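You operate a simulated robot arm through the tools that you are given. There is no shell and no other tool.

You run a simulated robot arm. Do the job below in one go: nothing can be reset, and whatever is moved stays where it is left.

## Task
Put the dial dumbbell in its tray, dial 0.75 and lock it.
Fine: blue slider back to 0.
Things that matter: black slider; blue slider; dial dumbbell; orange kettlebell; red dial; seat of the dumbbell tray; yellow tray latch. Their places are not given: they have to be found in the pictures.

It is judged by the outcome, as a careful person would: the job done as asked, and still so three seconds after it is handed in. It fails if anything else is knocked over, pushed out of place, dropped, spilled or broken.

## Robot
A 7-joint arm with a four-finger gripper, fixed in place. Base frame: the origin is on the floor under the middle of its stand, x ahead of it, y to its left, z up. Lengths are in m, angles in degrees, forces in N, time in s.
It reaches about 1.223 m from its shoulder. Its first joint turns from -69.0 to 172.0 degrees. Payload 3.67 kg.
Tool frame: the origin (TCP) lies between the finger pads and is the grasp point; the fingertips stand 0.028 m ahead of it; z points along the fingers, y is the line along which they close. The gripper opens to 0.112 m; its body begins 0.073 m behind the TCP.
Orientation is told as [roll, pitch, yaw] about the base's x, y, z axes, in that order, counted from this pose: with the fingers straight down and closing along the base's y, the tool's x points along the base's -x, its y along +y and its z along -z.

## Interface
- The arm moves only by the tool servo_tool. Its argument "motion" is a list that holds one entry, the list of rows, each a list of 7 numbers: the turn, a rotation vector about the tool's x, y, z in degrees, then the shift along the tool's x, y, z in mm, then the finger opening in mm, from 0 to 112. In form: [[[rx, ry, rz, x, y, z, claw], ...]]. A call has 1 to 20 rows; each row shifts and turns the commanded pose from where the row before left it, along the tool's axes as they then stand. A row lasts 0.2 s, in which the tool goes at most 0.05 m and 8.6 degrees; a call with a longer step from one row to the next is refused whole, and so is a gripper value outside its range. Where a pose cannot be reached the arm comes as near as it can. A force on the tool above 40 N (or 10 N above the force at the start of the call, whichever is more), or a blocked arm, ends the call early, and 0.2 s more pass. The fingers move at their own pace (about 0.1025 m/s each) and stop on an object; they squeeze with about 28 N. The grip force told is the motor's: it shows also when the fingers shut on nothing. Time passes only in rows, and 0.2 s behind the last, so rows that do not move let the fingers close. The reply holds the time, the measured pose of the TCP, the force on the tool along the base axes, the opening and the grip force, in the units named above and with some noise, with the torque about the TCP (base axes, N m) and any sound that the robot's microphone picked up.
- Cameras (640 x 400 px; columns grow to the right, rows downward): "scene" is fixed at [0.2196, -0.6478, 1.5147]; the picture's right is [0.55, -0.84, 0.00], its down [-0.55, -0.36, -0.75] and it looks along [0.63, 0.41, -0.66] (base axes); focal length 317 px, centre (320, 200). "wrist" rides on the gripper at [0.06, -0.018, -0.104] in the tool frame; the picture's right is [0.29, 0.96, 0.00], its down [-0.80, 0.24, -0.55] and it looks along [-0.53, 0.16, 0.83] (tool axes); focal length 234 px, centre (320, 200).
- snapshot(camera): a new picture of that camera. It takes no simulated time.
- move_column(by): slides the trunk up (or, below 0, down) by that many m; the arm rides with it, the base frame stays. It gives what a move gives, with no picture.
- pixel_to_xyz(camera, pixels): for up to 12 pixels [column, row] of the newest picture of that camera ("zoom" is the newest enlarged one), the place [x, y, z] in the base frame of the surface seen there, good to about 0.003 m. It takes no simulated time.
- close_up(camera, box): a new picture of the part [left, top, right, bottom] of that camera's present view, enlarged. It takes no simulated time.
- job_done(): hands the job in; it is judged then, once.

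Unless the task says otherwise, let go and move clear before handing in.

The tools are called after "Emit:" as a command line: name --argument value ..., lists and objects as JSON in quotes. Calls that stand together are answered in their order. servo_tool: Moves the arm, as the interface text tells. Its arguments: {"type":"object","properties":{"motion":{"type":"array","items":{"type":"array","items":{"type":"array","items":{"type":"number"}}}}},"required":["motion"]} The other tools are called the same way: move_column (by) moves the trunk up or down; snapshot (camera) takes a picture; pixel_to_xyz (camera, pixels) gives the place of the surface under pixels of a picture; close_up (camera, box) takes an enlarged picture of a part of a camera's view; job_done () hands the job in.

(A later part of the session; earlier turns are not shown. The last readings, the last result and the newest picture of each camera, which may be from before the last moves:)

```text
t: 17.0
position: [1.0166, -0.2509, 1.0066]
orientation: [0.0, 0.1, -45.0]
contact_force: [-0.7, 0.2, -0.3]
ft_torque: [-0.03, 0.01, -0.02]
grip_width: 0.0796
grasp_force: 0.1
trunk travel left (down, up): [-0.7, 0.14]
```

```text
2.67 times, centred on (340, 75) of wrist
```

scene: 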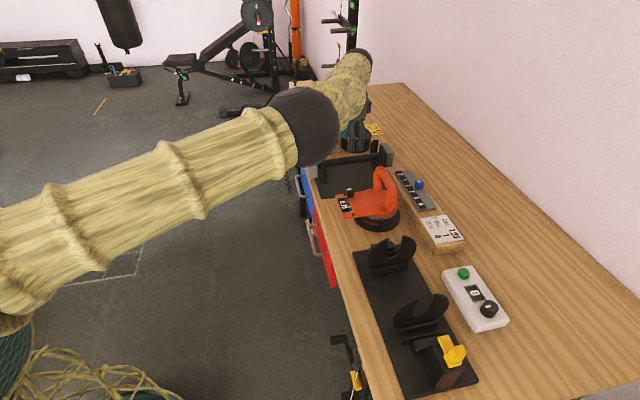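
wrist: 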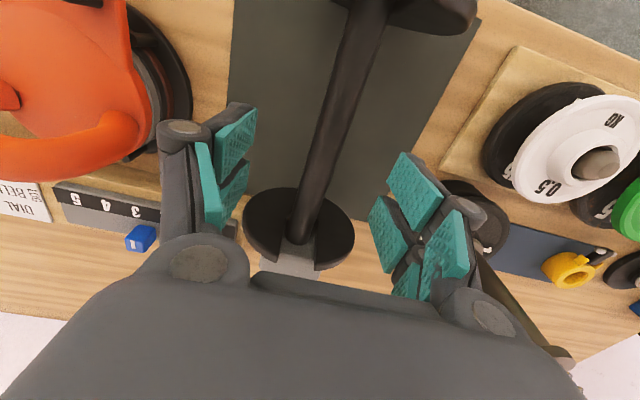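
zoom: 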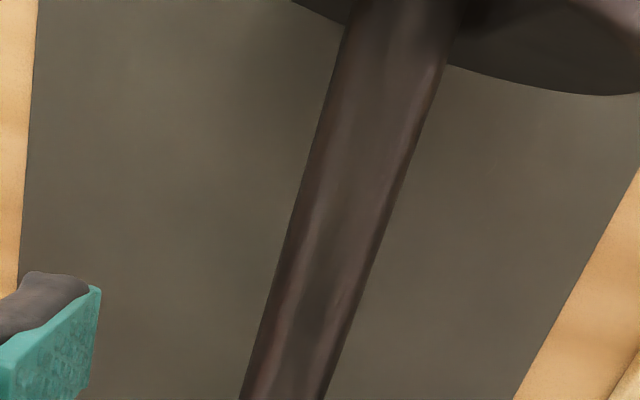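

The bar sits about 4–5 mm to the tool's +y side of the finger centre, with its axis at z≈0.914. I'll correct that, descend to grasp height and close the fingers.

Emit:
servo_tool --motion '[[[0, 0, 0, 0, 4, 0, 80], [0, 0, 0, 0, 0, 30, 80], [0, 0, 0, 0, 0, 30, 80], [0, 0, 0, 0, 0, 20, 80], [0, 0, 0, 0, 0, 11, 80], [0, 0, 0, 0, 0, 0, 80]]]'

Emit:
snapshot --camera "wrist"

```text
t: 18.4
position: [1.0193, -0.2475, 0.9149]
orientation: [0.0, 0.0, -45.0]
contact_force: [0.1, 0.8, 0.7]
ft_torque: [0.0, 0.01, 0.03]
grip_width: 0.0799
grasp_force: 0.0
trunk travel left (down, up): [-0.7, 0.14]
```

```text
taken
```

wrist: 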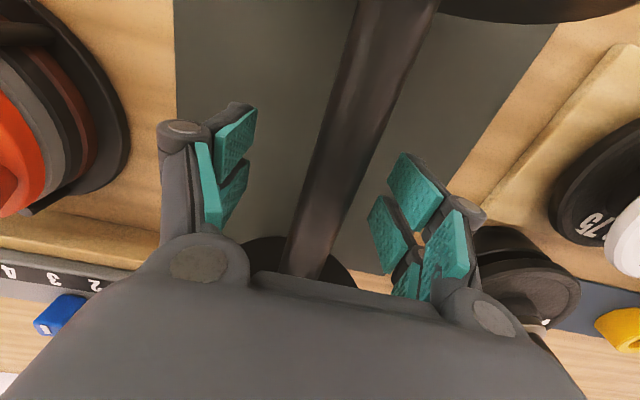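

The bar lies between the finger pairs near the picture centre (325,190). Closing now.

Emit:
servo_tool --motion '[[[0, 0, 0, 0, 0, 0, 50], [0, 0, 0, 0, 0, 0, 30], [0, 0, 0, 0, 0, 0, 15], [0, 0, 0, 0, 0, 0, 5], [0, 0, 0, 0, 0, 0, 0], [0, 0, 0, 0, 0, 0, 0]]]'

Emit:
snapshot --camera "wrist"

```text
t: 19.8
position: [1.0197, -0.2473, 0.9154]
orientation: [0.1, 0.0, -44.9]
contact_force: [3.2, -0.3, 13.8]
ft_torque: [0.18, -0.07, 0.01]
grip_width: 0.0255
grasp_force: 28.3
trunk travel left (down, up): [-0.7, 0.14]
```

```text
taken
```

wrist: 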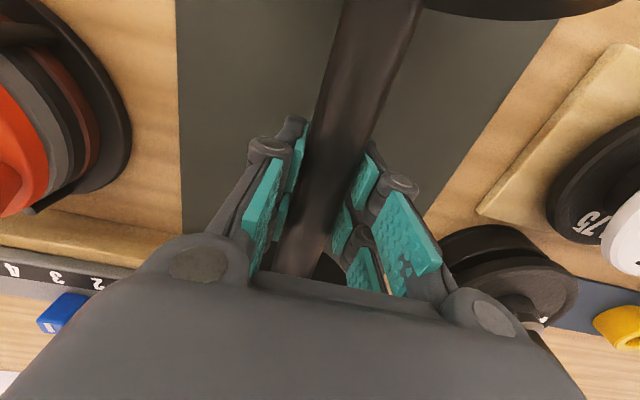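

The grip closed on 25.5 mm with 28 N. I'll lift slowly and check the load.

Emit:
servo_tool --motion '[[[0, 0, 0, 0, 0, -4, 0], [0, 0, 0, 0, 0, -8, 0], [0, 0, 0, 0, 0, -10, 0], [0, 0, 0, 0, 0, -10, 0], [0, 0, 0, 0, 0, 0, 0], [0, 0, 0, 0, 0, 0, 0]]]'

Emit:
snapshot --camera "wrist"

Emit:
close_up --camera "scene" --box '[280, 110, 420, 200]'

```text
t: 21.2
position: [1.0203, -0.2484, 0.9458]
orientation: [0.1, 0.2, -44.9]
contact_force: [0.6, 0.3, -12.9]
ft_torque: [-0.08, -0.09, -0.03]
grip_width: 0.0252
grasp_force: 27.7
trunk travel left (down, up): [-0.7, 0.14]
```

```text
taken
```

wrist: 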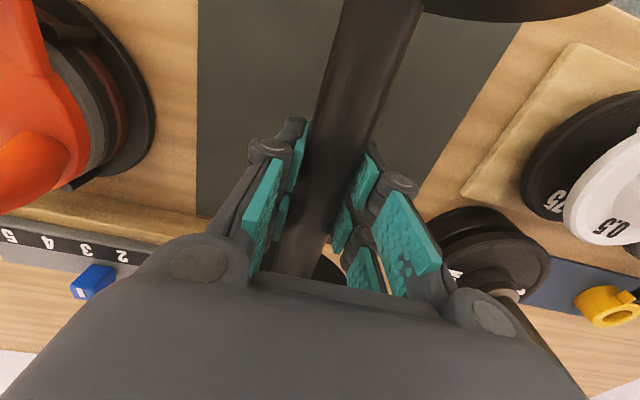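

```text
4.44 times, centred on (350, 155) of scene
```

zoom: 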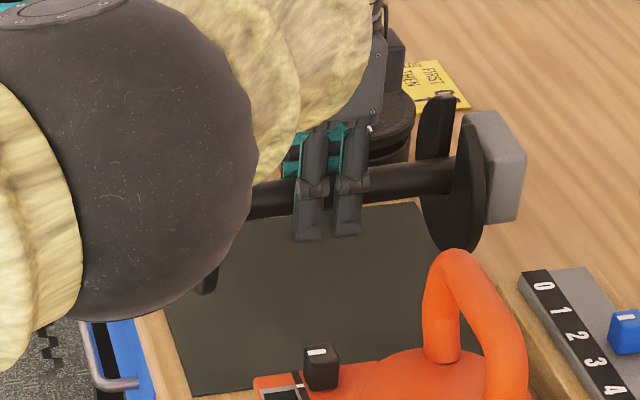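

The load is about 12.9 N with the centre of mass ~9 mm toward the dial, and the grip holds. I'll raise it well clear before moving sideways.

Emit:
servo_tool --motion '[[[0, 0, 0, 0, 0, -20, 0], [0, 0, 0, 0, 0, -30, 0], [0, 0, 0, 0, 0, -30, 0], [0, 0, 0, 0, 0, -30, 0], [0, 0, 0, 0, 0, -30, 0], [0, 0, 0, 0, 0, -30, 0], [0, 0, 0, 0, 0, -30, 0], [0, 0, 0, 0, 0, -15, 0], [0, 0, 0, 0, 0, 0, 0]]]'

Emit:
snapshot --camera "wrist"

Emit:
snapshot --camera "scene"

```text
t: 23.2
position: [1.0208, -0.2473, 1.1603]
orientation: [0.0, 0.1, -44.9]
contact_force: [-0.5, 0.6, -13.2]
ft_torque: [-0.07, -0.04, -0.02]
grip_width: 0.0253
grasp_force: 27.6
trunk travel left (down, up): [-0.7, 0.14]
```

```text
taken
```

wrist: 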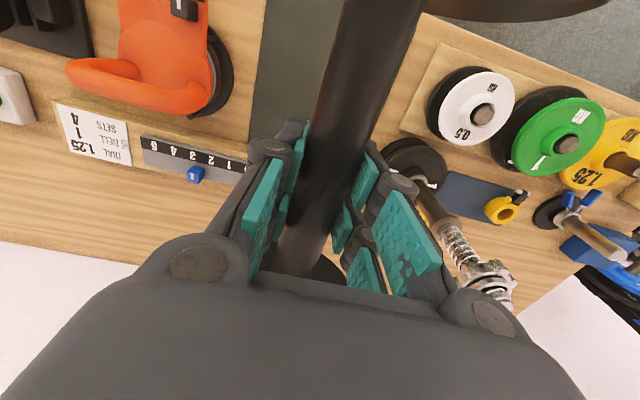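

```text
taken
```

scene: 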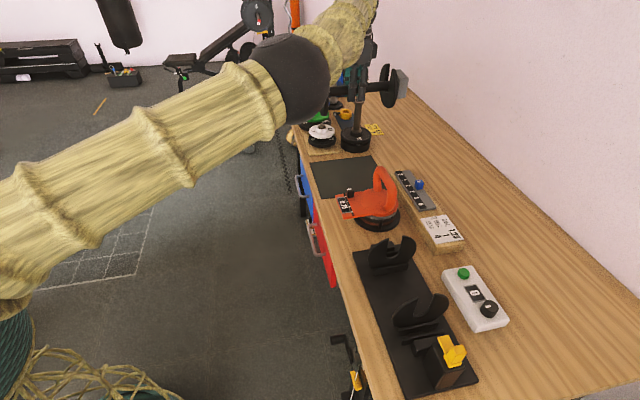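

The dumbbell hangs level at z≈1.16. I'll carry it sideways to above the tray, keeping the orientation for now.

Emit:
servo_tool --motion '[[[0, 0, 0, 0, -20, 0, 0], [0, 0, 0, 1, -35, 0, 0], [0, 0, 0, 1, -40, 0, 0], [0, 0, 0, 1, -40, 0, 0], [0, 0, 0, 1, -40, 0, 0], [0, 0, 0, 1, -40, 0, 0], [0, 0, 0, 1, -40, 0, 0], [0, 0, 0, 1, -40, 0, 0], [0, 0, 0, 1, -40, 0, 0], [0, 0, 0, 1, -40, 0, 0], [0, 0, 0, 1, -40, 0, 0], [0, 0, 0, 1, -30, 0, 0], [0, 0, 0, 2, -25, 0, 0], [0, 0, 0, 2, -19, 0, 0], [0, 0, 0, 0, 0, 0, 0], [0, 0, 0, 0, 0, 0, 0]]]'

Emit:
snapshot --camera "wrist"

Emit:
snapshot --camera "scene"

```text
t: 26.6
position: [0.6637, -0.5882, 1.1601]
orientation: [0.2, 0.2, -44.9]
contact_force: [-0.2, 0.7, -11.9]
ft_torque: [-0.07, -0.12, -0.04]
grip_width: 0.0256
grasp_force: 28.1
trunk travel left (down, up): [-0.7, 0.14]
```

```text
taken
```

wrist: 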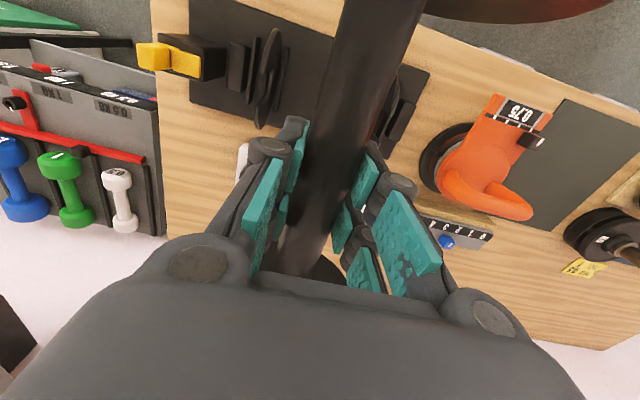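

```text
taken
```

scene: 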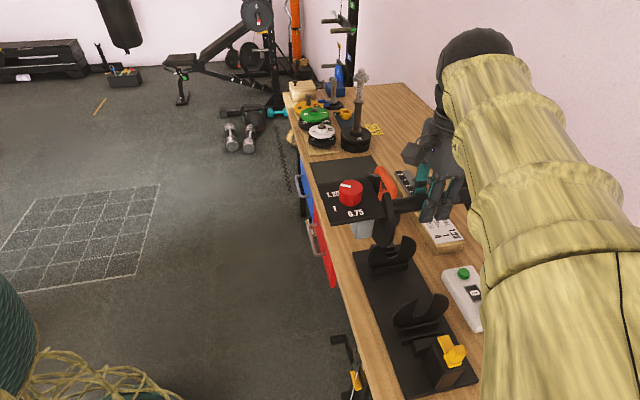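

The dumbbell is above the tray now, and the wrist view shows the tray's latch end at (180,60)–(280,80). I'll zoom there for more measurements.

Emit:
close_up --camera "wrist" --box '[130, 0, 340, 130]'

Emit:
pixel_to_xyz --camera "zoom" --pixels '[[190, 5], [180, 315], [305, 130], [295, 265], [330, 150], [345, 280], [360, 280], [430, 90], [375, 290], [450, 290], [480, 130], [250, 130]]'

Emit:
close_up --camera "wrist" --box '[360, 50, 440, 170]'

```text
3.05 times, centred on (235, 65) of wrist
```

zoom: 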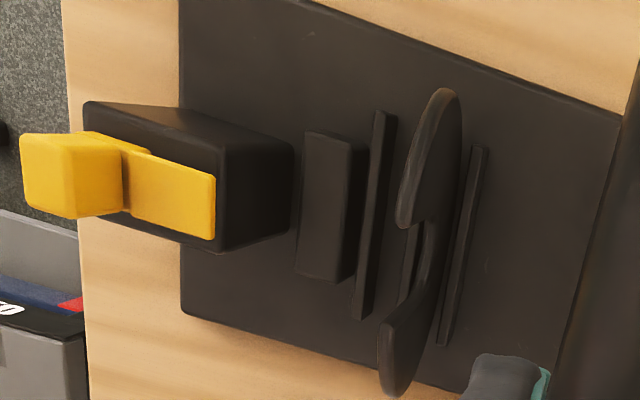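

```text
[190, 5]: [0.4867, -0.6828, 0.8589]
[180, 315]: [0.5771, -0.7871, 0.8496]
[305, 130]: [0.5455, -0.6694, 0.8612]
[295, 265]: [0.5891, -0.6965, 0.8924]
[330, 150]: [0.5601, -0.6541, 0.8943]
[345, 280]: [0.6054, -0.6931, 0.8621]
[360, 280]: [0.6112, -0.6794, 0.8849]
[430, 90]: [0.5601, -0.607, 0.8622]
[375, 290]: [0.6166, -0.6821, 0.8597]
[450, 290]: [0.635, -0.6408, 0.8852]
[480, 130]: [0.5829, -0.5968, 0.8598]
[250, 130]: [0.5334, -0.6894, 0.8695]
```

```text
3.33 times, centred on (400, 110) of wrist
```

zoom: 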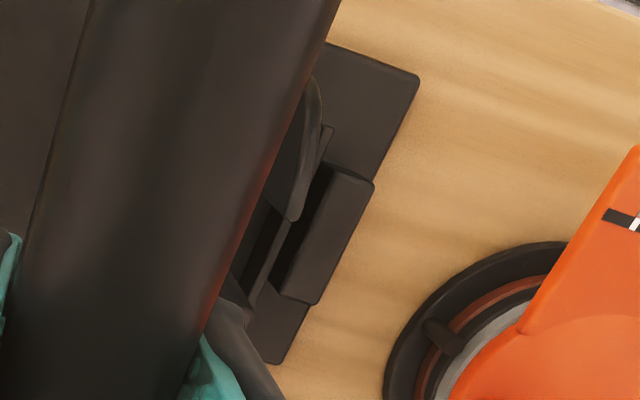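

The slot layout is clear: block, ridge, slot, ridge, plate, ridge. I'll query the tray's far corner and far block, and the held dumbbell from the scene view.

Emit:
pixel_to_xyz --camera "zoom" --pixels '[[412, 80], [276, 358], [368, 185], [316, 300], [345, 60], [290, 285], [330, 175], [256, 290], [268, 300], [410, 330], [430, 260], [560, 245]]'

Emit:
close_up --camera "scene" --box '[300, 150, 480, 262]'

Emit:
pixel_to_xyz --camera "zoom" --pixels '[[40, 45], [215, 55], [290, 220], [165, 265], [175, 125], [295, 300], [310, 180], [340, 200], [400, 185], [460, 180], [285, 340], [320, 250]]'

```text
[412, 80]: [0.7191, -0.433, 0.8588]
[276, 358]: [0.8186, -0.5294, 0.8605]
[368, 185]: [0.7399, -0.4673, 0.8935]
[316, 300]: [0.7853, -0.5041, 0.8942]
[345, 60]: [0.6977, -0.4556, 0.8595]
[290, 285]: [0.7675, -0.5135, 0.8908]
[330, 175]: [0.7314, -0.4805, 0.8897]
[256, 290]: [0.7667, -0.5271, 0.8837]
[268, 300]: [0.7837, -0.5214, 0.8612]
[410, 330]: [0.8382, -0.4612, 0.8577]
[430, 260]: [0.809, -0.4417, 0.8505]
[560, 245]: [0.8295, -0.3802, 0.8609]
```

```text
3.56 times, centred on (390, 206) of scene
```

zoom: 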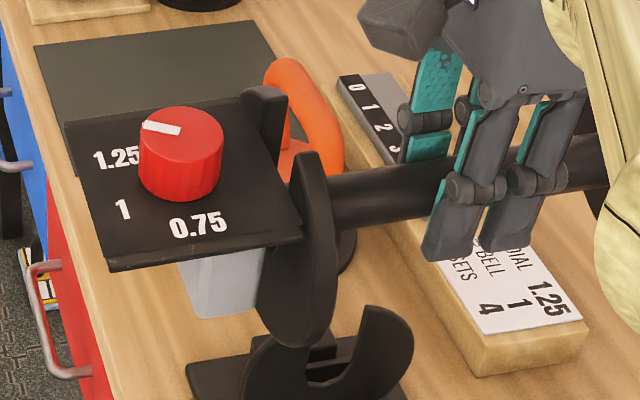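

```text
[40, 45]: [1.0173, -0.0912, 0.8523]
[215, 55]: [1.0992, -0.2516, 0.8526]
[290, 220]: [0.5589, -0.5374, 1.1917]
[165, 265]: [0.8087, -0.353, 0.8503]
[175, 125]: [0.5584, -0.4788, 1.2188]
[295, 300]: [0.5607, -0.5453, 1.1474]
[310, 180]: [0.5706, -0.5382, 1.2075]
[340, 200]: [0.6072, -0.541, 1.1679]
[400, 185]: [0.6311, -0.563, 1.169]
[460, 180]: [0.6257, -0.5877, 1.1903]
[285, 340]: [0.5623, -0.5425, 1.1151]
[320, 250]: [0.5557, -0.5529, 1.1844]
```

The tray centre works out at about (0.665,-0.582) with axis ≈45.2°, and the slot spacing matches the dumbbell's plates. I'll rotate the dumbbell 90° clockwise so the dial end points away from the latch.

Emit:
servo_tool --motion '[[[0, 0, 5, 0, 0, 0, 0], [0, 0, 7, 0, 0, 0, 0], [0, 0, 8, 0, 0, 0, 0], [0, 0, 8, 0, 0, 0, 0], [0, 0, 8, 0, 0, 0, 0], [0, 0, 8, 0, 0, 0, 0], [0, 0, 8, 0, 0, 0, 0], [0, 0, 8, 0, 0, 0, 0], [0, 0, 8, 0, 0, 0, 0], [0, 0, 8, 0, 0, 0, 0], [0, 0, 6, 0, 0, 0, 0], [0, 0, 5, 0, 0, 0, 0], [0, 0, 3, 0, 0, 0, 0], [0, 0, 0, 0, 0, 0, 0], [0, 0, 0, 0, 0, 0, 0]]]'

Emit:
snapshot --camera "wrist"

Emit:
snapshot --camera "scene"

```text
t: 29.8
position: [0.6644, -0.5868, 1.162]
orientation: [-0.2, -0.1, -134.9]
contact_force: [0.3, -0.1, -12.4]
ft_torque: [-0.04, 0.07, -0.01]
grip_width: 0.0252
grasp_force: 27.8
trunk travel left (down, up): [-0.7, 0.14]
```

```text
taken
```

wrist: 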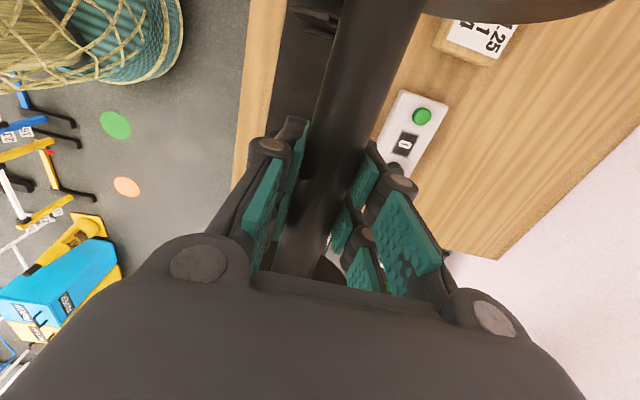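

```text
taken
```

scene: 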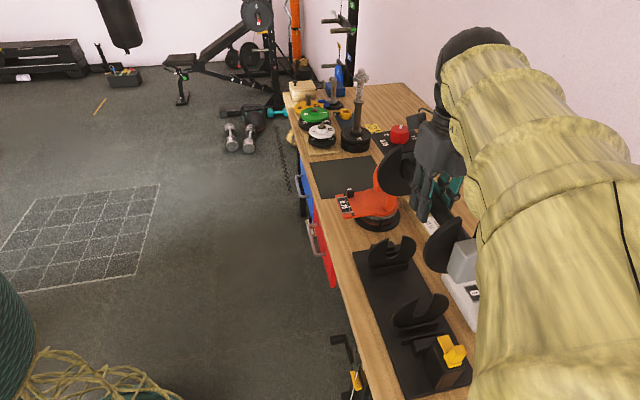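

The dumbbell now points its dial away from the latch. I'll take a few static readings and measure the held dumbbell in both views to check its position over the tray.

Emit:
servo_tool --motion '[[[0, 0, 0, 0, 0, 0, 0], [0, 0, 0, 0, 0, 0, 0]]]'

Emit:
servo_tool --motion '[[[0, 0, 0, 0, 0, 0, 0], [0, 0, 0, 0, 0, 0, 0]]]'

Emit:
close_up --camera "scene" --box '[360, 110, 500, 290]'

Emit:
close_up --camera "wrist" --box '[240, 0, 440, 125]'

```text
t: 30.4
position: [0.6637, -0.5837, 1.1627]
orientation: [-0.2, 0.0, -134.9]
contact_force: [-0.5, 0.3, -11.6]
ft_torque: [-0.01, 0.07, 0.0]
grip_width: 0.0255
grasp_force: 28.2
trunk travel left (down, up): [-0.7, 0.14]
```

```text
t: 31.0
position: [0.6648, -0.5841, 1.1629]
orientation: [0.0, 0.0, -135.1]
contact_force: [0.0, -0.7, -12.2]
ft_torque: [-0.05, 0.05, 0.0]
grip_width: 0.0251
grasp_force: 28.0
trunk travel left (down, up): [-0.7, 0.14]
```

```text
2.22 times, centred on (430, 200) of scene
```

zoom: 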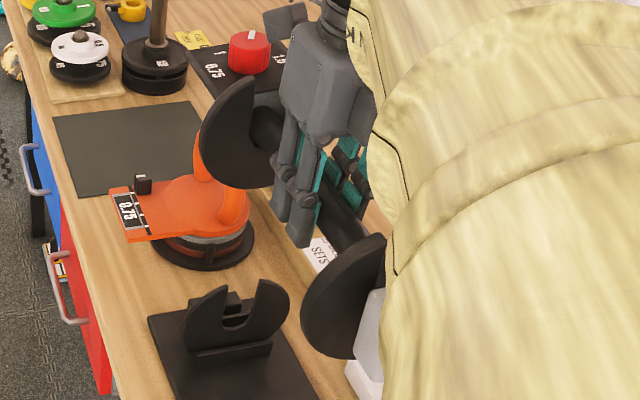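

```text
3.20 times, centred on (340, 62) of wrist
```

zoom: 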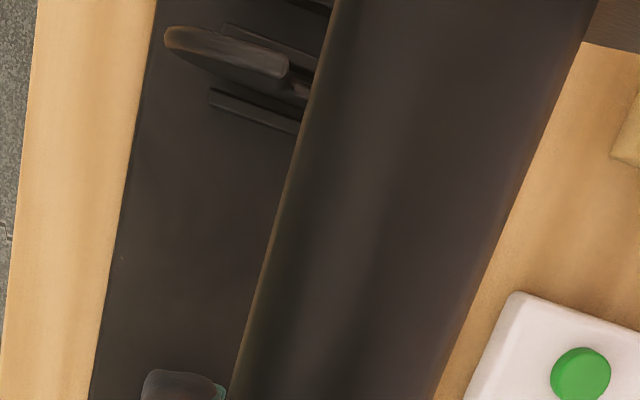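

Static TCP is (0.664,-0.584,1.163), about 2 mm short of the tray centre along the tray axis. I'll correct and descend to just above the tray plates' tips.

Emit:
servo_tool --motion '[[[0, 0, 0, 2, 0, 20, 0], [0, 0, 0, 0, 0, 30, 0], [0, 0, 0, 0, 0, 35, 0], [0, 0, 0, 0, 0, 35, 0], [0, 0, 0, 0, 0, 25, 0], [0, 0, 0, 0, 0, 10, 0], [0, 0, 0, 0, 0, 0, 0], [0, 0, 0, 0, 0, 0, 0], [0, 0, 0, 0, 0, 0, 0]]]'

Emit:
snapshot --camera "wrist"

Emit:
snapshot --camera "scene"

Emit:
close_up --camera "scene" --box '[350, 150, 510, 400]'

```text
t: 33.0
position: [0.6648, -0.5822, 1.007]
orientation: [0.0, 0.2, -134.9]
contact_force: [-0.2, -0.4, -12.0]
ft_torque: [-0.05, 0.04, -0.01]
grip_width: 0.0257
grasp_force: 28.3
trunk travel left (down, up): [-0.7, 0.14]
```

```text
taken
```

wrist: 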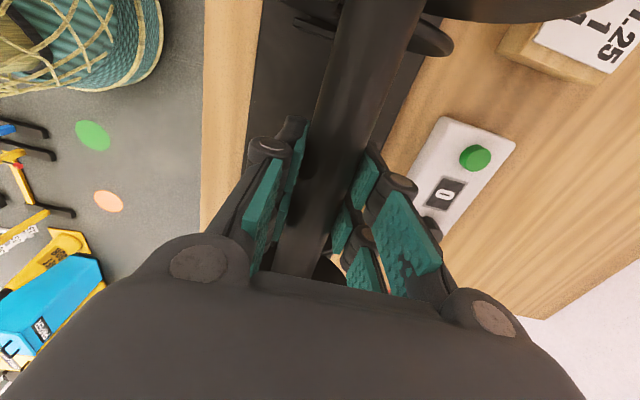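

```text
taken
```

scene: 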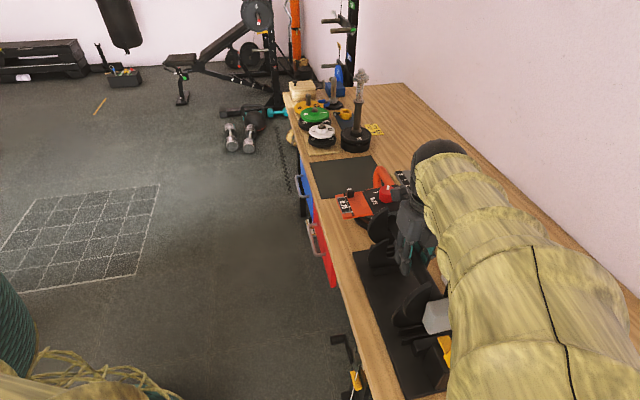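

```text
1.60 times, centred on (430, 275) of scene
```

zoom: 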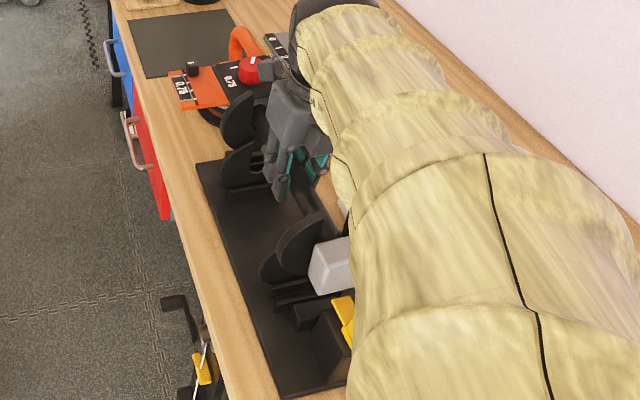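

The dumbbell is right above the tray; I need to check clearance between the dial plate and the kettlebell near (380,190).

Emit:
close_up --camera "scene" --box '[330, 155, 450, 230]'

Emit:
close_up --camera "scene" --box '[350, 200, 470, 400]'

Emit:
close_up --camera "wrist" --box '[240, 0, 480, 125]'

```text
5.33 times, centred on (390, 192) of scene
```

zoom: 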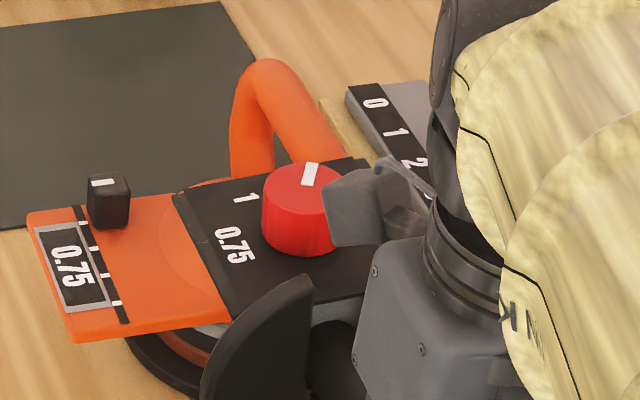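

```text
2.00 times, centred on (410, 300) of scene
```

zoom: 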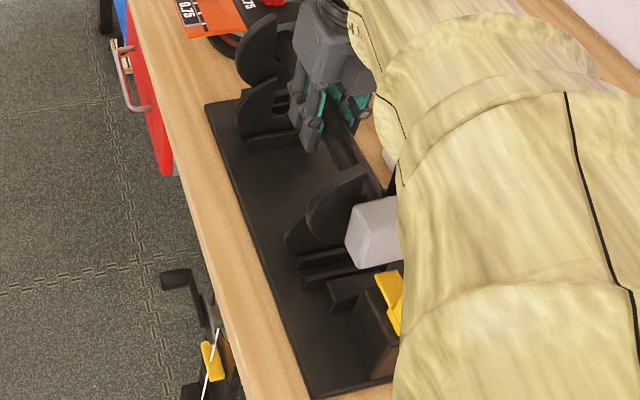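

```text
2.67 times, centred on (360, 62) of wrist
```

zoom: 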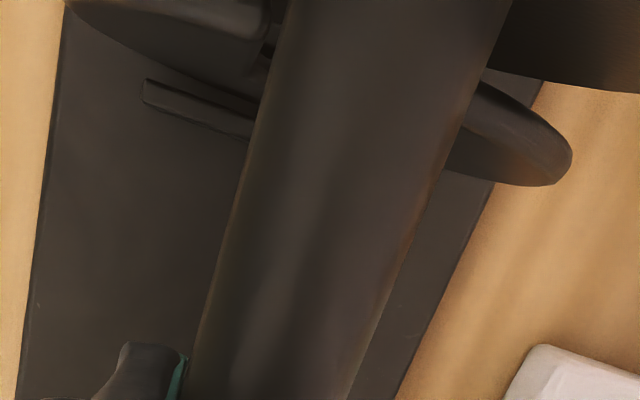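

Clearances look fine: the dial plate will end about 3 cm from the kettlebell handle and above its body. I'll descend further in small steps.

Emit:
servo_tool --motion '[[[0, 0, 0, 0, 0, 10, 0], [0, 0, 0, 0, 0, 12, 0], [0, 0, 0, 0, 0, 12, 0], [0, 0, 0, 0, 0, 10, 0], [0, 0, 0, 0, 0, 6, 0], [0, 0, 0, 0, 0, 0, 0], [0, 0, 0, 0, 0, 0, 0]]]'

Emit:
snapshot --camera "wrist"

Emit:
close_up --camera "scene" --box '[330, 170, 470, 370]'

```text
t: 34.6
position: [0.6667, -0.583, 0.9599]
orientation: [0.2, 0.1, -135.0]
contact_force: [10.1, 1.8, 17.3]
ft_torque: [0.36, -0.33, -0.36]
grip_width: 0.0252
grasp_force: 28.2
trunk travel left (down, up): [-0.7, 0.14]
```

```text
taken
```

wrist: 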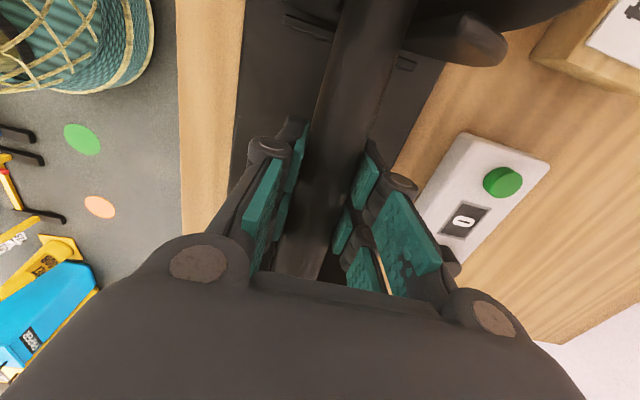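

```text
2.00 times, centred on (400, 270) of scene
```

zoom: 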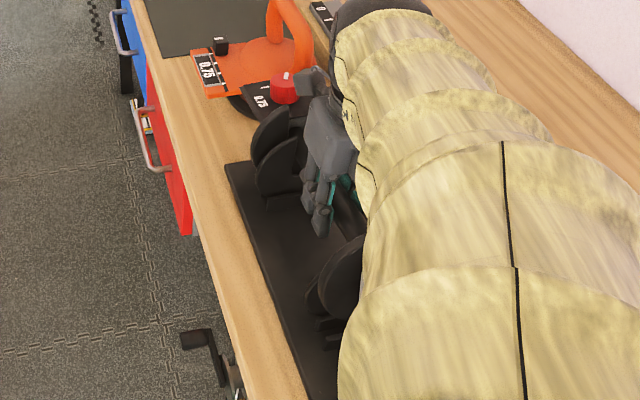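

There's contact: force z went from −12 to +17 N with a sideways component at z≈0.960, which is earlier than expected. I'll look closely before going further.

Emit:
close_up --camera "wrist" --box '[240, 0, 540, 140]'

Emit:
close_up --camera "scene" --box '[350, 200, 450, 270]'

Emit:
close_up --camera "scene" --box '[370, 280, 470, 400]'

```text
2.13 times, centred on (390, 70) of wrist
```

zoom: 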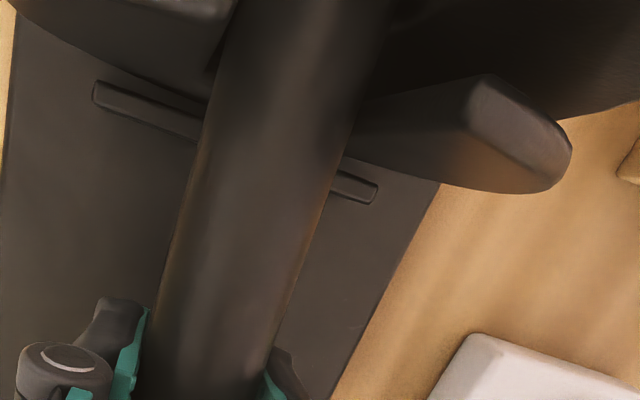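

```text
5.71 times, centred on (400, 235) of scene
```

zoom: 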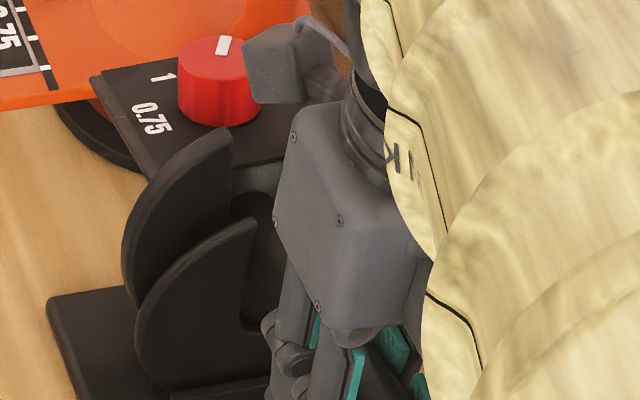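

```text
3.33 times, centred on (420, 340) of scene
```

zoom: 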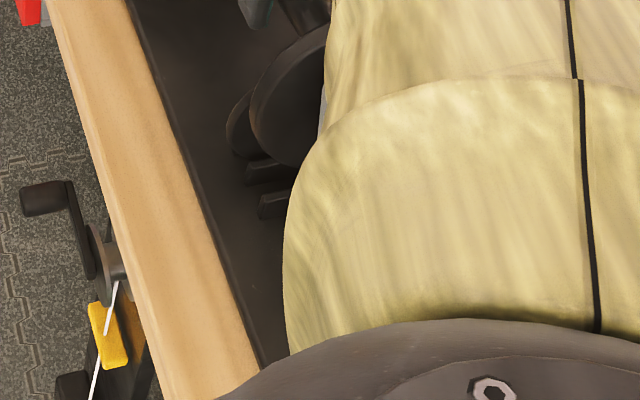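

Both ends appear to share the load, so I'll measure what is near what: plates, palm, dial plate and kettlebell.

Emit:
close_up --camera "scene" --box '[350, 200, 450, 270]'

Emit:
pixel_to_xyz --camera "zoom" --pixels '[[245, 230], [225, 140], [280, 220], [330, 325], [150, 175], [100, 80], [220, 110], [130, 250], [140, 330], [200, 290], [270, 60], [255, 180]]'

Emit:
pixel_to_xyz --camera "wrist" --pixels '[[470, 40], [465, 14], [405, 62], [310, 25], [370, 30], [360, 60], [345, 110], [450, 60], [500, 50], [520, 8], [480, 10], [260, 5]]'

```text
5.71 times, centred on (400, 235) of scene
```

zoom: 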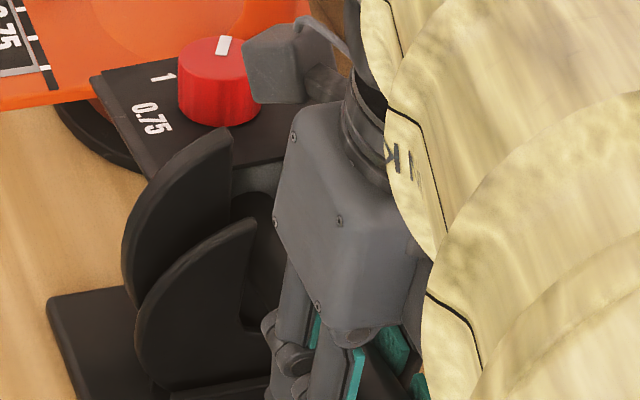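

```text
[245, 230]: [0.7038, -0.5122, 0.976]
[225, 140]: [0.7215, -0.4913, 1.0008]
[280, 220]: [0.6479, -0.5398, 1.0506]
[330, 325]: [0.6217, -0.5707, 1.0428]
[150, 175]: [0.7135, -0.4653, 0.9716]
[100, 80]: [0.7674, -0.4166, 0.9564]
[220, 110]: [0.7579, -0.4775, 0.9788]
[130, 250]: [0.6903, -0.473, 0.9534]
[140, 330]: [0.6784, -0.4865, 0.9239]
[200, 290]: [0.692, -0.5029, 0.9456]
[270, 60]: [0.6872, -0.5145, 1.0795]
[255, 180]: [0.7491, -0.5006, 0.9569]
```

```text
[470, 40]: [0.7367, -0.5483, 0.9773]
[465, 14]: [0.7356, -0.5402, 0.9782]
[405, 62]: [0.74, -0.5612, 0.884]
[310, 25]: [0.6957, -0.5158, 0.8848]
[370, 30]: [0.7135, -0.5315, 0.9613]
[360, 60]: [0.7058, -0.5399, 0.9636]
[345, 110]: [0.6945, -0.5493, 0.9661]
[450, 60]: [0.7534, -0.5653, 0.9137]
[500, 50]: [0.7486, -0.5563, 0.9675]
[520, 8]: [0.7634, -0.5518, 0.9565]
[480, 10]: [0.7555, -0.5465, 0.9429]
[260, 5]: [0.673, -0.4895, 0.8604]
```

The dial end is now about 10° low (dial plate corner z≈0.956 instead of 0.991), so the latch-side end cap must have caught on the latch tab. I'll raise straight up and look.

Emit:
servo_tool --motion '[[[0, 0, 0, 0, 0, -8, 0], [0, 0, 0, 0, 0, -15, 0], [0, 0, 0, 0, 0, -20, 0], [0, 0, 0, 0, 0, -25, 0], [0, 0, 0, 0, 0, -30, 0], [0, 0, 0, 0, 0, -30, 0], [0, 0, 0, 0, 0, -30, 0], [0, 0, 0, 0, 0, -20, 0], [0, 0, 0, 0, 0, 0, 0], [0, 0, 0, 0, 0, 0, 0]]]'

Emit:
snapshot --camera "wrist"

Emit:
snapshot --camera "scene"

Emit:
close_up --camera "scene" --box '[340, 110, 500, 400]'

```text
t: 36.8
position: [0.666, -0.5811, 1.1361]
orientation: [-0.2, -0.1, -135.0]
contact_force: [-0.3, -0.6, -13.6]
ft_torque: [-0.03, 0.06, 0.0]
grip_width: 0.0254
grasp_force: 28.4
trunk travel left (down, up): [-0.7, 0.14]
```

```text
taken
```

wrist: 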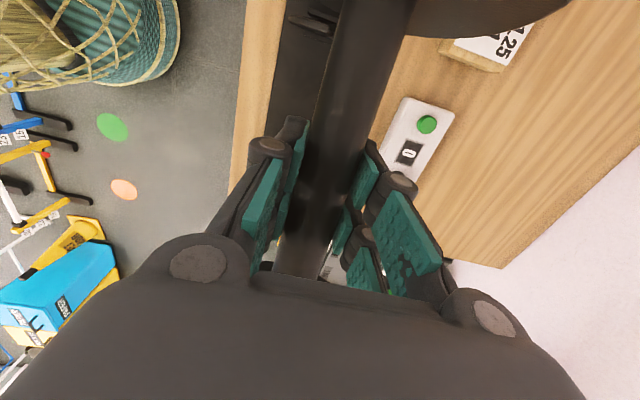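

```text
taken
```

scene: 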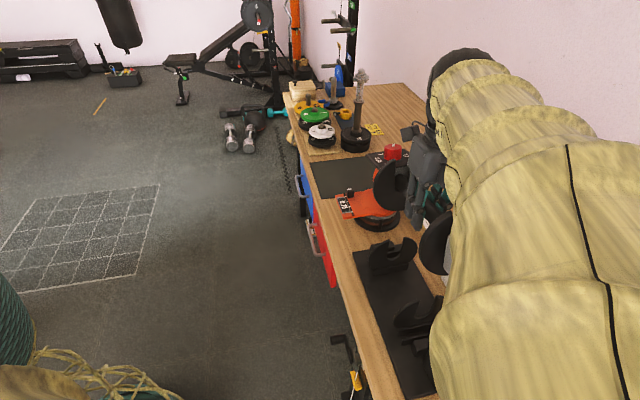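

```text
1.38 times, centred on (420, 255) of scene
```

zoom: 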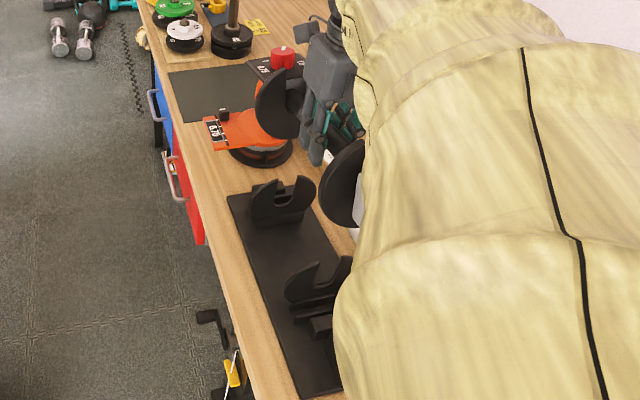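

I'll measure the dumbbell's tilt now with bar and dial points.

Emit:
pixel_to_xyz --camera "wrist" --pixels '[[375, 20], [362, 60], [350, 100], [338, 140], [325, 190], [312, 240]]'

Emit:
close_up --camera "scene" --box '[350, 130, 460, 280]'

Emit:
pixel_to_xyz --camera "zoom" --pixels '[[270, 55], [245, 70], [290, 70], [235, 120], [270, 125], [345, 300], [380, 290], [395, 320], [300, 150], [260, 150]]'

```text
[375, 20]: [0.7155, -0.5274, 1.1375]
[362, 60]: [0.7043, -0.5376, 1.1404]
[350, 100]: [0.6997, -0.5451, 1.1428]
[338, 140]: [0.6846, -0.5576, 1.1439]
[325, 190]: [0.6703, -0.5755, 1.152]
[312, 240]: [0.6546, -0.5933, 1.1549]
```

```text
2.67 times, centred on (405, 205) of scene
```

zoom: 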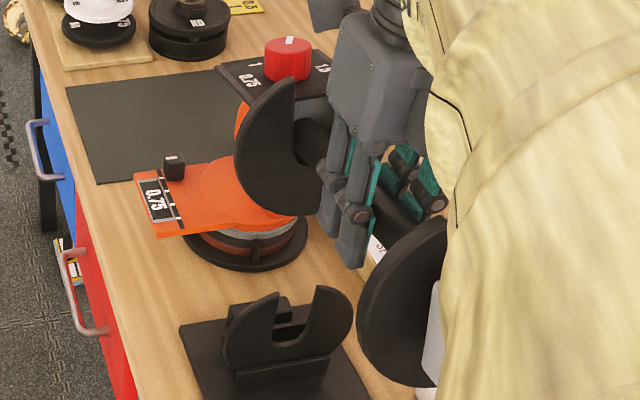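

```text
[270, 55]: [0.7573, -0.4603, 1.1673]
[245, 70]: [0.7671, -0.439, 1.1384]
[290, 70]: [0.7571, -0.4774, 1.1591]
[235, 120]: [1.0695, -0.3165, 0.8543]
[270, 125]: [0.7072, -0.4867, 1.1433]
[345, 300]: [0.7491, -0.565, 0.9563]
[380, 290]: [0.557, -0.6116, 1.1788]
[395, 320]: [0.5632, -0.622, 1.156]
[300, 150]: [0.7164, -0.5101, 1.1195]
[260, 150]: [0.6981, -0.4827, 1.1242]
```

The dumbbell tilted ~11° in the grip (dial end down). I'll shift it sideways at height to inspect the latch with the wrist camera.

Emit:
servo_tool --motion '[[[0, 0, 0, 0, 20, 0, 0], [0, 0, 0, 0, 30, 0, 0], [0, 0, 0, 0, 30, 0, 0], [0, 0, 0, 0, 30, 0, 0], [0, 0, 0, 0, 30, 0, 0], [0, 0, 0, 0, 25, 0, 0], [0, 0, 0, 0, 15, 0, 0], [0, 0, 0, 0, 0, 0, 0], [0, 0, 0, 0, 0, 0, 0]]]'

Emit:
snapshot --camera "wrist"

Emit:
close_up --camera "wrist" --box '[80, 120, 240, 240]'

Emit:
snapshot --camera "scene"

```text
t: 38.8
position: [0.7937, -0.7166, 1.1324]
orientation: [-0.2, 0.1, -134.8]
contact_force: [0.4, 1.0, -12.6]
ft_torque: [-0.05, 0.07, -0.03]
grip_width: 0.0251
grasp_force: 28.0
trunk travel left (down, up): [-0.7, 0.14]
```

```text
taken
```

wrist: 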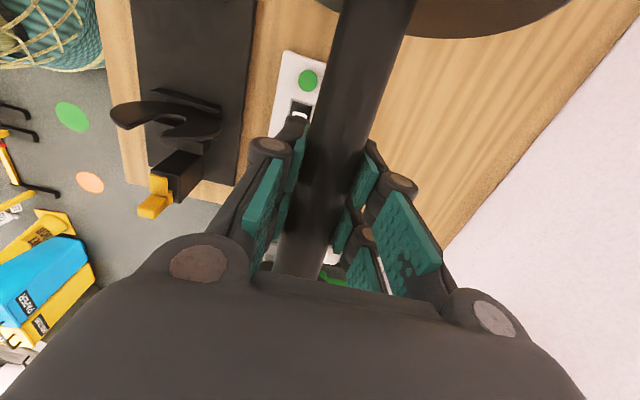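

```text
3.33 times, centred on (160, 180) of wrist
```

zoom: 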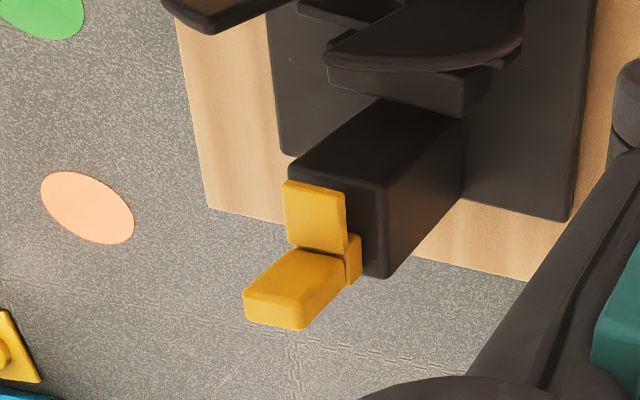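

```text
taken
```

scene: 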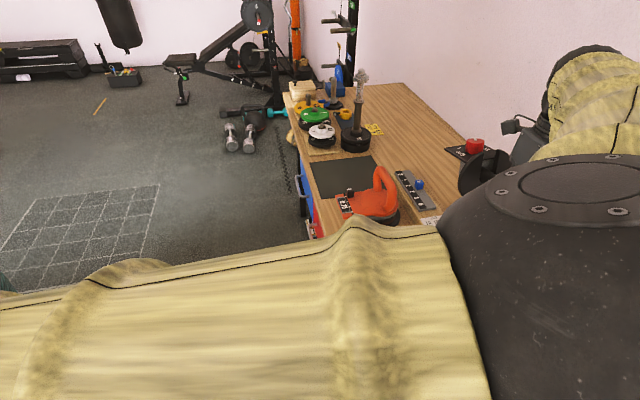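

The latch looks different from this angle: the yellow tab seems flush with the post edge. I'll measure its points now.

Emit:
pixel_to_xyz --camera "zoom" --pixels '[[288, 190], [340, 200], [300, 240], [340, 245], [260, 290], [320, 262], [300, 325], [355, 260], [375, 190], [380, 268], [295, 175], [345, 90]]'

Emit:
close_up --camera "wrist" --box '[130, 160, 210, 230]'

```text
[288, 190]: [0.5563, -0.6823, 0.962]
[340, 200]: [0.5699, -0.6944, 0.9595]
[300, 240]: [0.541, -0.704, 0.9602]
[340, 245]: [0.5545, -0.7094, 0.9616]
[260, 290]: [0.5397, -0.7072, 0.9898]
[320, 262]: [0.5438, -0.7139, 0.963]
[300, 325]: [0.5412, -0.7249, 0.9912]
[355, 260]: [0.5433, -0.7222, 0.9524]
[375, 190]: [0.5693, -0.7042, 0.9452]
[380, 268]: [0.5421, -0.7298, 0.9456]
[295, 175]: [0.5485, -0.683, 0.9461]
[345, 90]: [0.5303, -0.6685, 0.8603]
```

```text
5.71 times, centred on (170, 195) of wrist
```

zoom: 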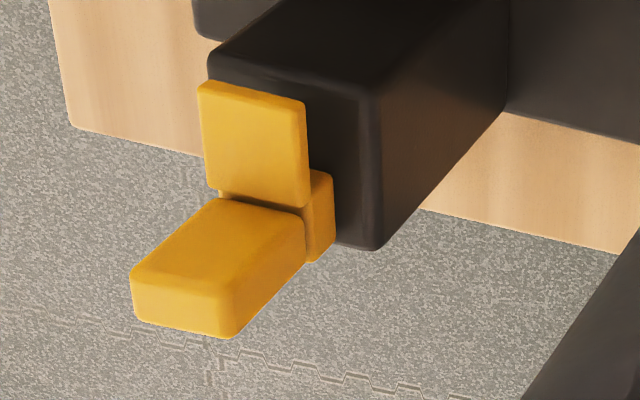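

The tab hasn't moved (tip still at s≈−0.146). I'll examine the latch-end tray plate and its slot from here to find out what the bar or end cap hit.

Emit:
close_up --camera "wrist" --box '[100, 60, 250, 160]'

Emit:
close_up --camera "wrist" --box '[90, 0, 270, 110]'

```text
4.00 times, centred on (175, 110) of wrist
```

zoom: 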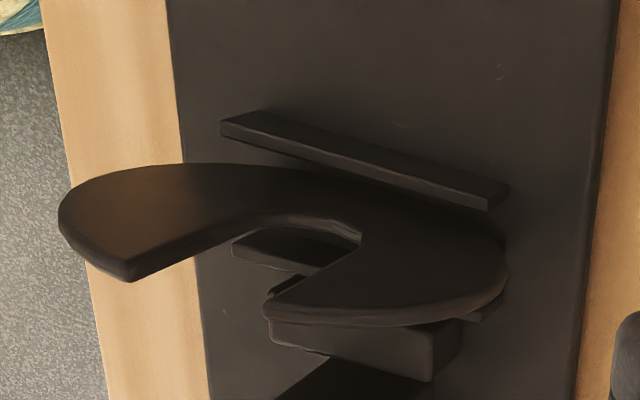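

```text
3.56 times, centred on (180, 55) of wrist
```

zoom: 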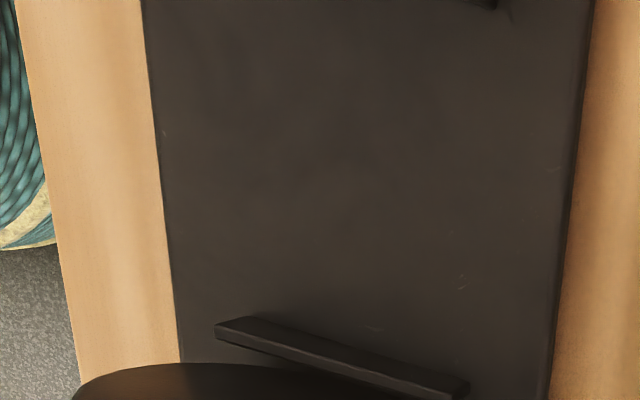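

I'll measure the lobe tips and slot edges on this plate.

Emit:
close_up --camera "wrist" --box '[100, 60, 250, 160]'

Emit:
pixel_to_xyz --camera "zoom" --pixels '[[128, 270], [270, 303], [345, 232], [250, 225], [70, 215], [500, 265], [180, 180], [180, 240], [400, 260], [320, 285], [360, 190], [310, 225]]'

```text
4.00 times, centred on (175, 110) of wrist
```

zoom: 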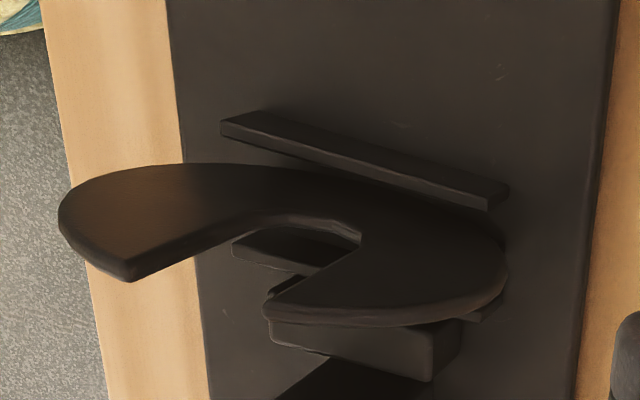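

```text
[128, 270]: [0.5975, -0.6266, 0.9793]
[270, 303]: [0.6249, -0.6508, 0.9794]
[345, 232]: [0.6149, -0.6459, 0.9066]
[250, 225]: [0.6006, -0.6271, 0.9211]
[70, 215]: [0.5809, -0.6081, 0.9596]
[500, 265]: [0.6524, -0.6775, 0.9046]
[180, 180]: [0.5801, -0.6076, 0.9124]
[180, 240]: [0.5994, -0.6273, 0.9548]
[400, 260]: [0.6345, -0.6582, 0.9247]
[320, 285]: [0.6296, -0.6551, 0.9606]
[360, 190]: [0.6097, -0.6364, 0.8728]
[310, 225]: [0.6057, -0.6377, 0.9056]
```

The slot is centred within a few mm, so the bar wasn't blocked there. I'll re-measure the tab's leading edge and the post more finely.

Emit:
close_up --camera "wrist" --box '[130, 160, 210, 230]'

Emit:
pixel_to_xyz --camera "zoom" --pixels '[[205, 90], [250, 97], [298, 106], [220, 130], [300, 150], [260, 180], [300, 200], [320, 190], [330, 240], [225, 75], [365, 95], [370, 235]]'

```text
5.71 times, centred on (170, 195) of wrist
```

zoom: 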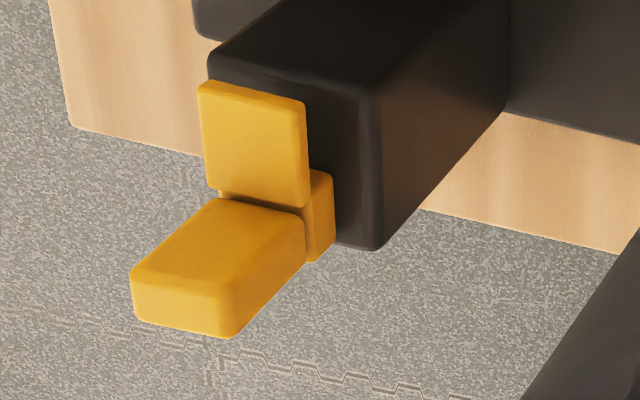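

```text
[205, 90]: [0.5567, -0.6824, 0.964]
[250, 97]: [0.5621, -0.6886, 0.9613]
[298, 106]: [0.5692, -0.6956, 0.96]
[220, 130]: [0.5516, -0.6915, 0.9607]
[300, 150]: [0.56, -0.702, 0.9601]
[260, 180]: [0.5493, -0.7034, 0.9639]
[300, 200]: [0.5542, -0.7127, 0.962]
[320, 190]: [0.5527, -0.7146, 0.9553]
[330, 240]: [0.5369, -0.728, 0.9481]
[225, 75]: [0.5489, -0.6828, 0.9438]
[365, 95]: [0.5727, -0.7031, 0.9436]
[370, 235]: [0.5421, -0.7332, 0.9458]
```

The tab tip is at s≈−0.147 and unmoved. I'll level the dumbbell by pitching the tool +11° about its y axis here in free air, then re-check the bar's slope.

Emit:
servo_tool --motion '[[[0, 3, 0, 0, 0, 0, 0], [0, 5, 0, 0, 0, 0, 0], [0, 3, 0, 0, 0, 0, 0], [0, 0, 0, 0, 0, 0, 0], [0, 0, 0, 0, 0, 0, 0], [0, 0, 0, 0, 0, 0, 0]]]'

Emit:
snapshot --camera "wrist"

Emit:
pixel_to_xyz --camera "wrist" --pixels '[[375, 20], [362, 60], [350, 100], [338, 140], [325, 190], [312, 240], [420, 8], [500, 15]]'

Emit:
close_up --camera "scene" --box '[420, 110, 580, 220]'

```text
t: 40.2
position: [0.7933, -0.7134, 1.1333]
orientation: [0.1, 11.0, -135.0]
contact_force: [0.5, 0.1, -11.9]
ft_torque: [-0.08, 0.07, 0.03]
grip_width: 0.0252
grasp_force: 27.7
trunk travel left (down, up): [-0.7, 0.14]
```

```text
taken
```

wrist: 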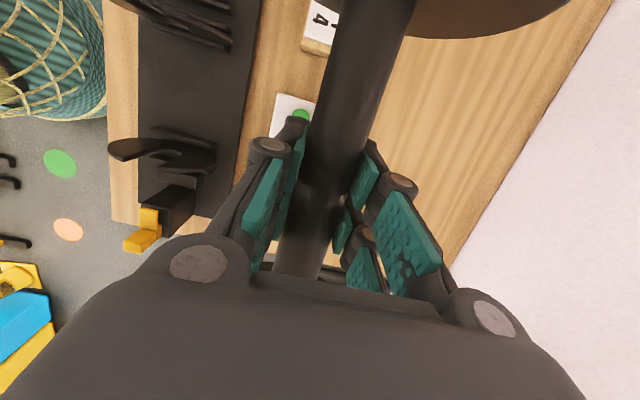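

```text
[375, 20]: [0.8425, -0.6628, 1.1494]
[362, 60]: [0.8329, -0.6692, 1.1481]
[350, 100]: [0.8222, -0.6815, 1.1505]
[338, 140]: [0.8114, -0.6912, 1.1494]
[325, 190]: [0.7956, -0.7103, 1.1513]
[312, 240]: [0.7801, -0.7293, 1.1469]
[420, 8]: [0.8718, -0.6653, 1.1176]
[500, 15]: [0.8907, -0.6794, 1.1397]
```

```text
3.64 times, centred on (500, 165) of scene
```

zoom: 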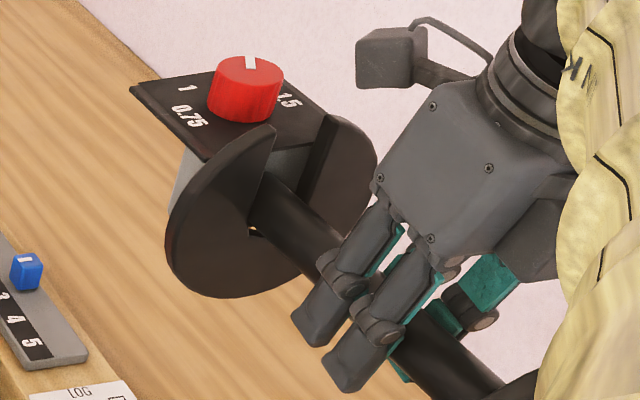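

The bar is level again (z 1.149–1.151 along its length). I'll verify the dumbbell-to-TCP offset from this clear scene view.

Emit:
pixel_to_xyz --camera "zoom" --pixels '[[137, 88], [207, 152], [322, 115], [245, 65], [200, 270], [270, 130], [170, 240], [180, 180], [290, 215], [310, 235], [245, 100], [355, 270]]'

```text
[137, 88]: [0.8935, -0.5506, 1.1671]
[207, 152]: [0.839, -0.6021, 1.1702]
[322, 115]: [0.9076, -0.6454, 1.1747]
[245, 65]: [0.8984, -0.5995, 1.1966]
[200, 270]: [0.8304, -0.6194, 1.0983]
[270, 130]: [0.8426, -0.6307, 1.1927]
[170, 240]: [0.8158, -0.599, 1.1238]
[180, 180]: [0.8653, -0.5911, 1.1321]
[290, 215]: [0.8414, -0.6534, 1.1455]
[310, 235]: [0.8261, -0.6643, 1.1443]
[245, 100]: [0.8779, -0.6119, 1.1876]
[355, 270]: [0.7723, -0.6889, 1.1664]
```

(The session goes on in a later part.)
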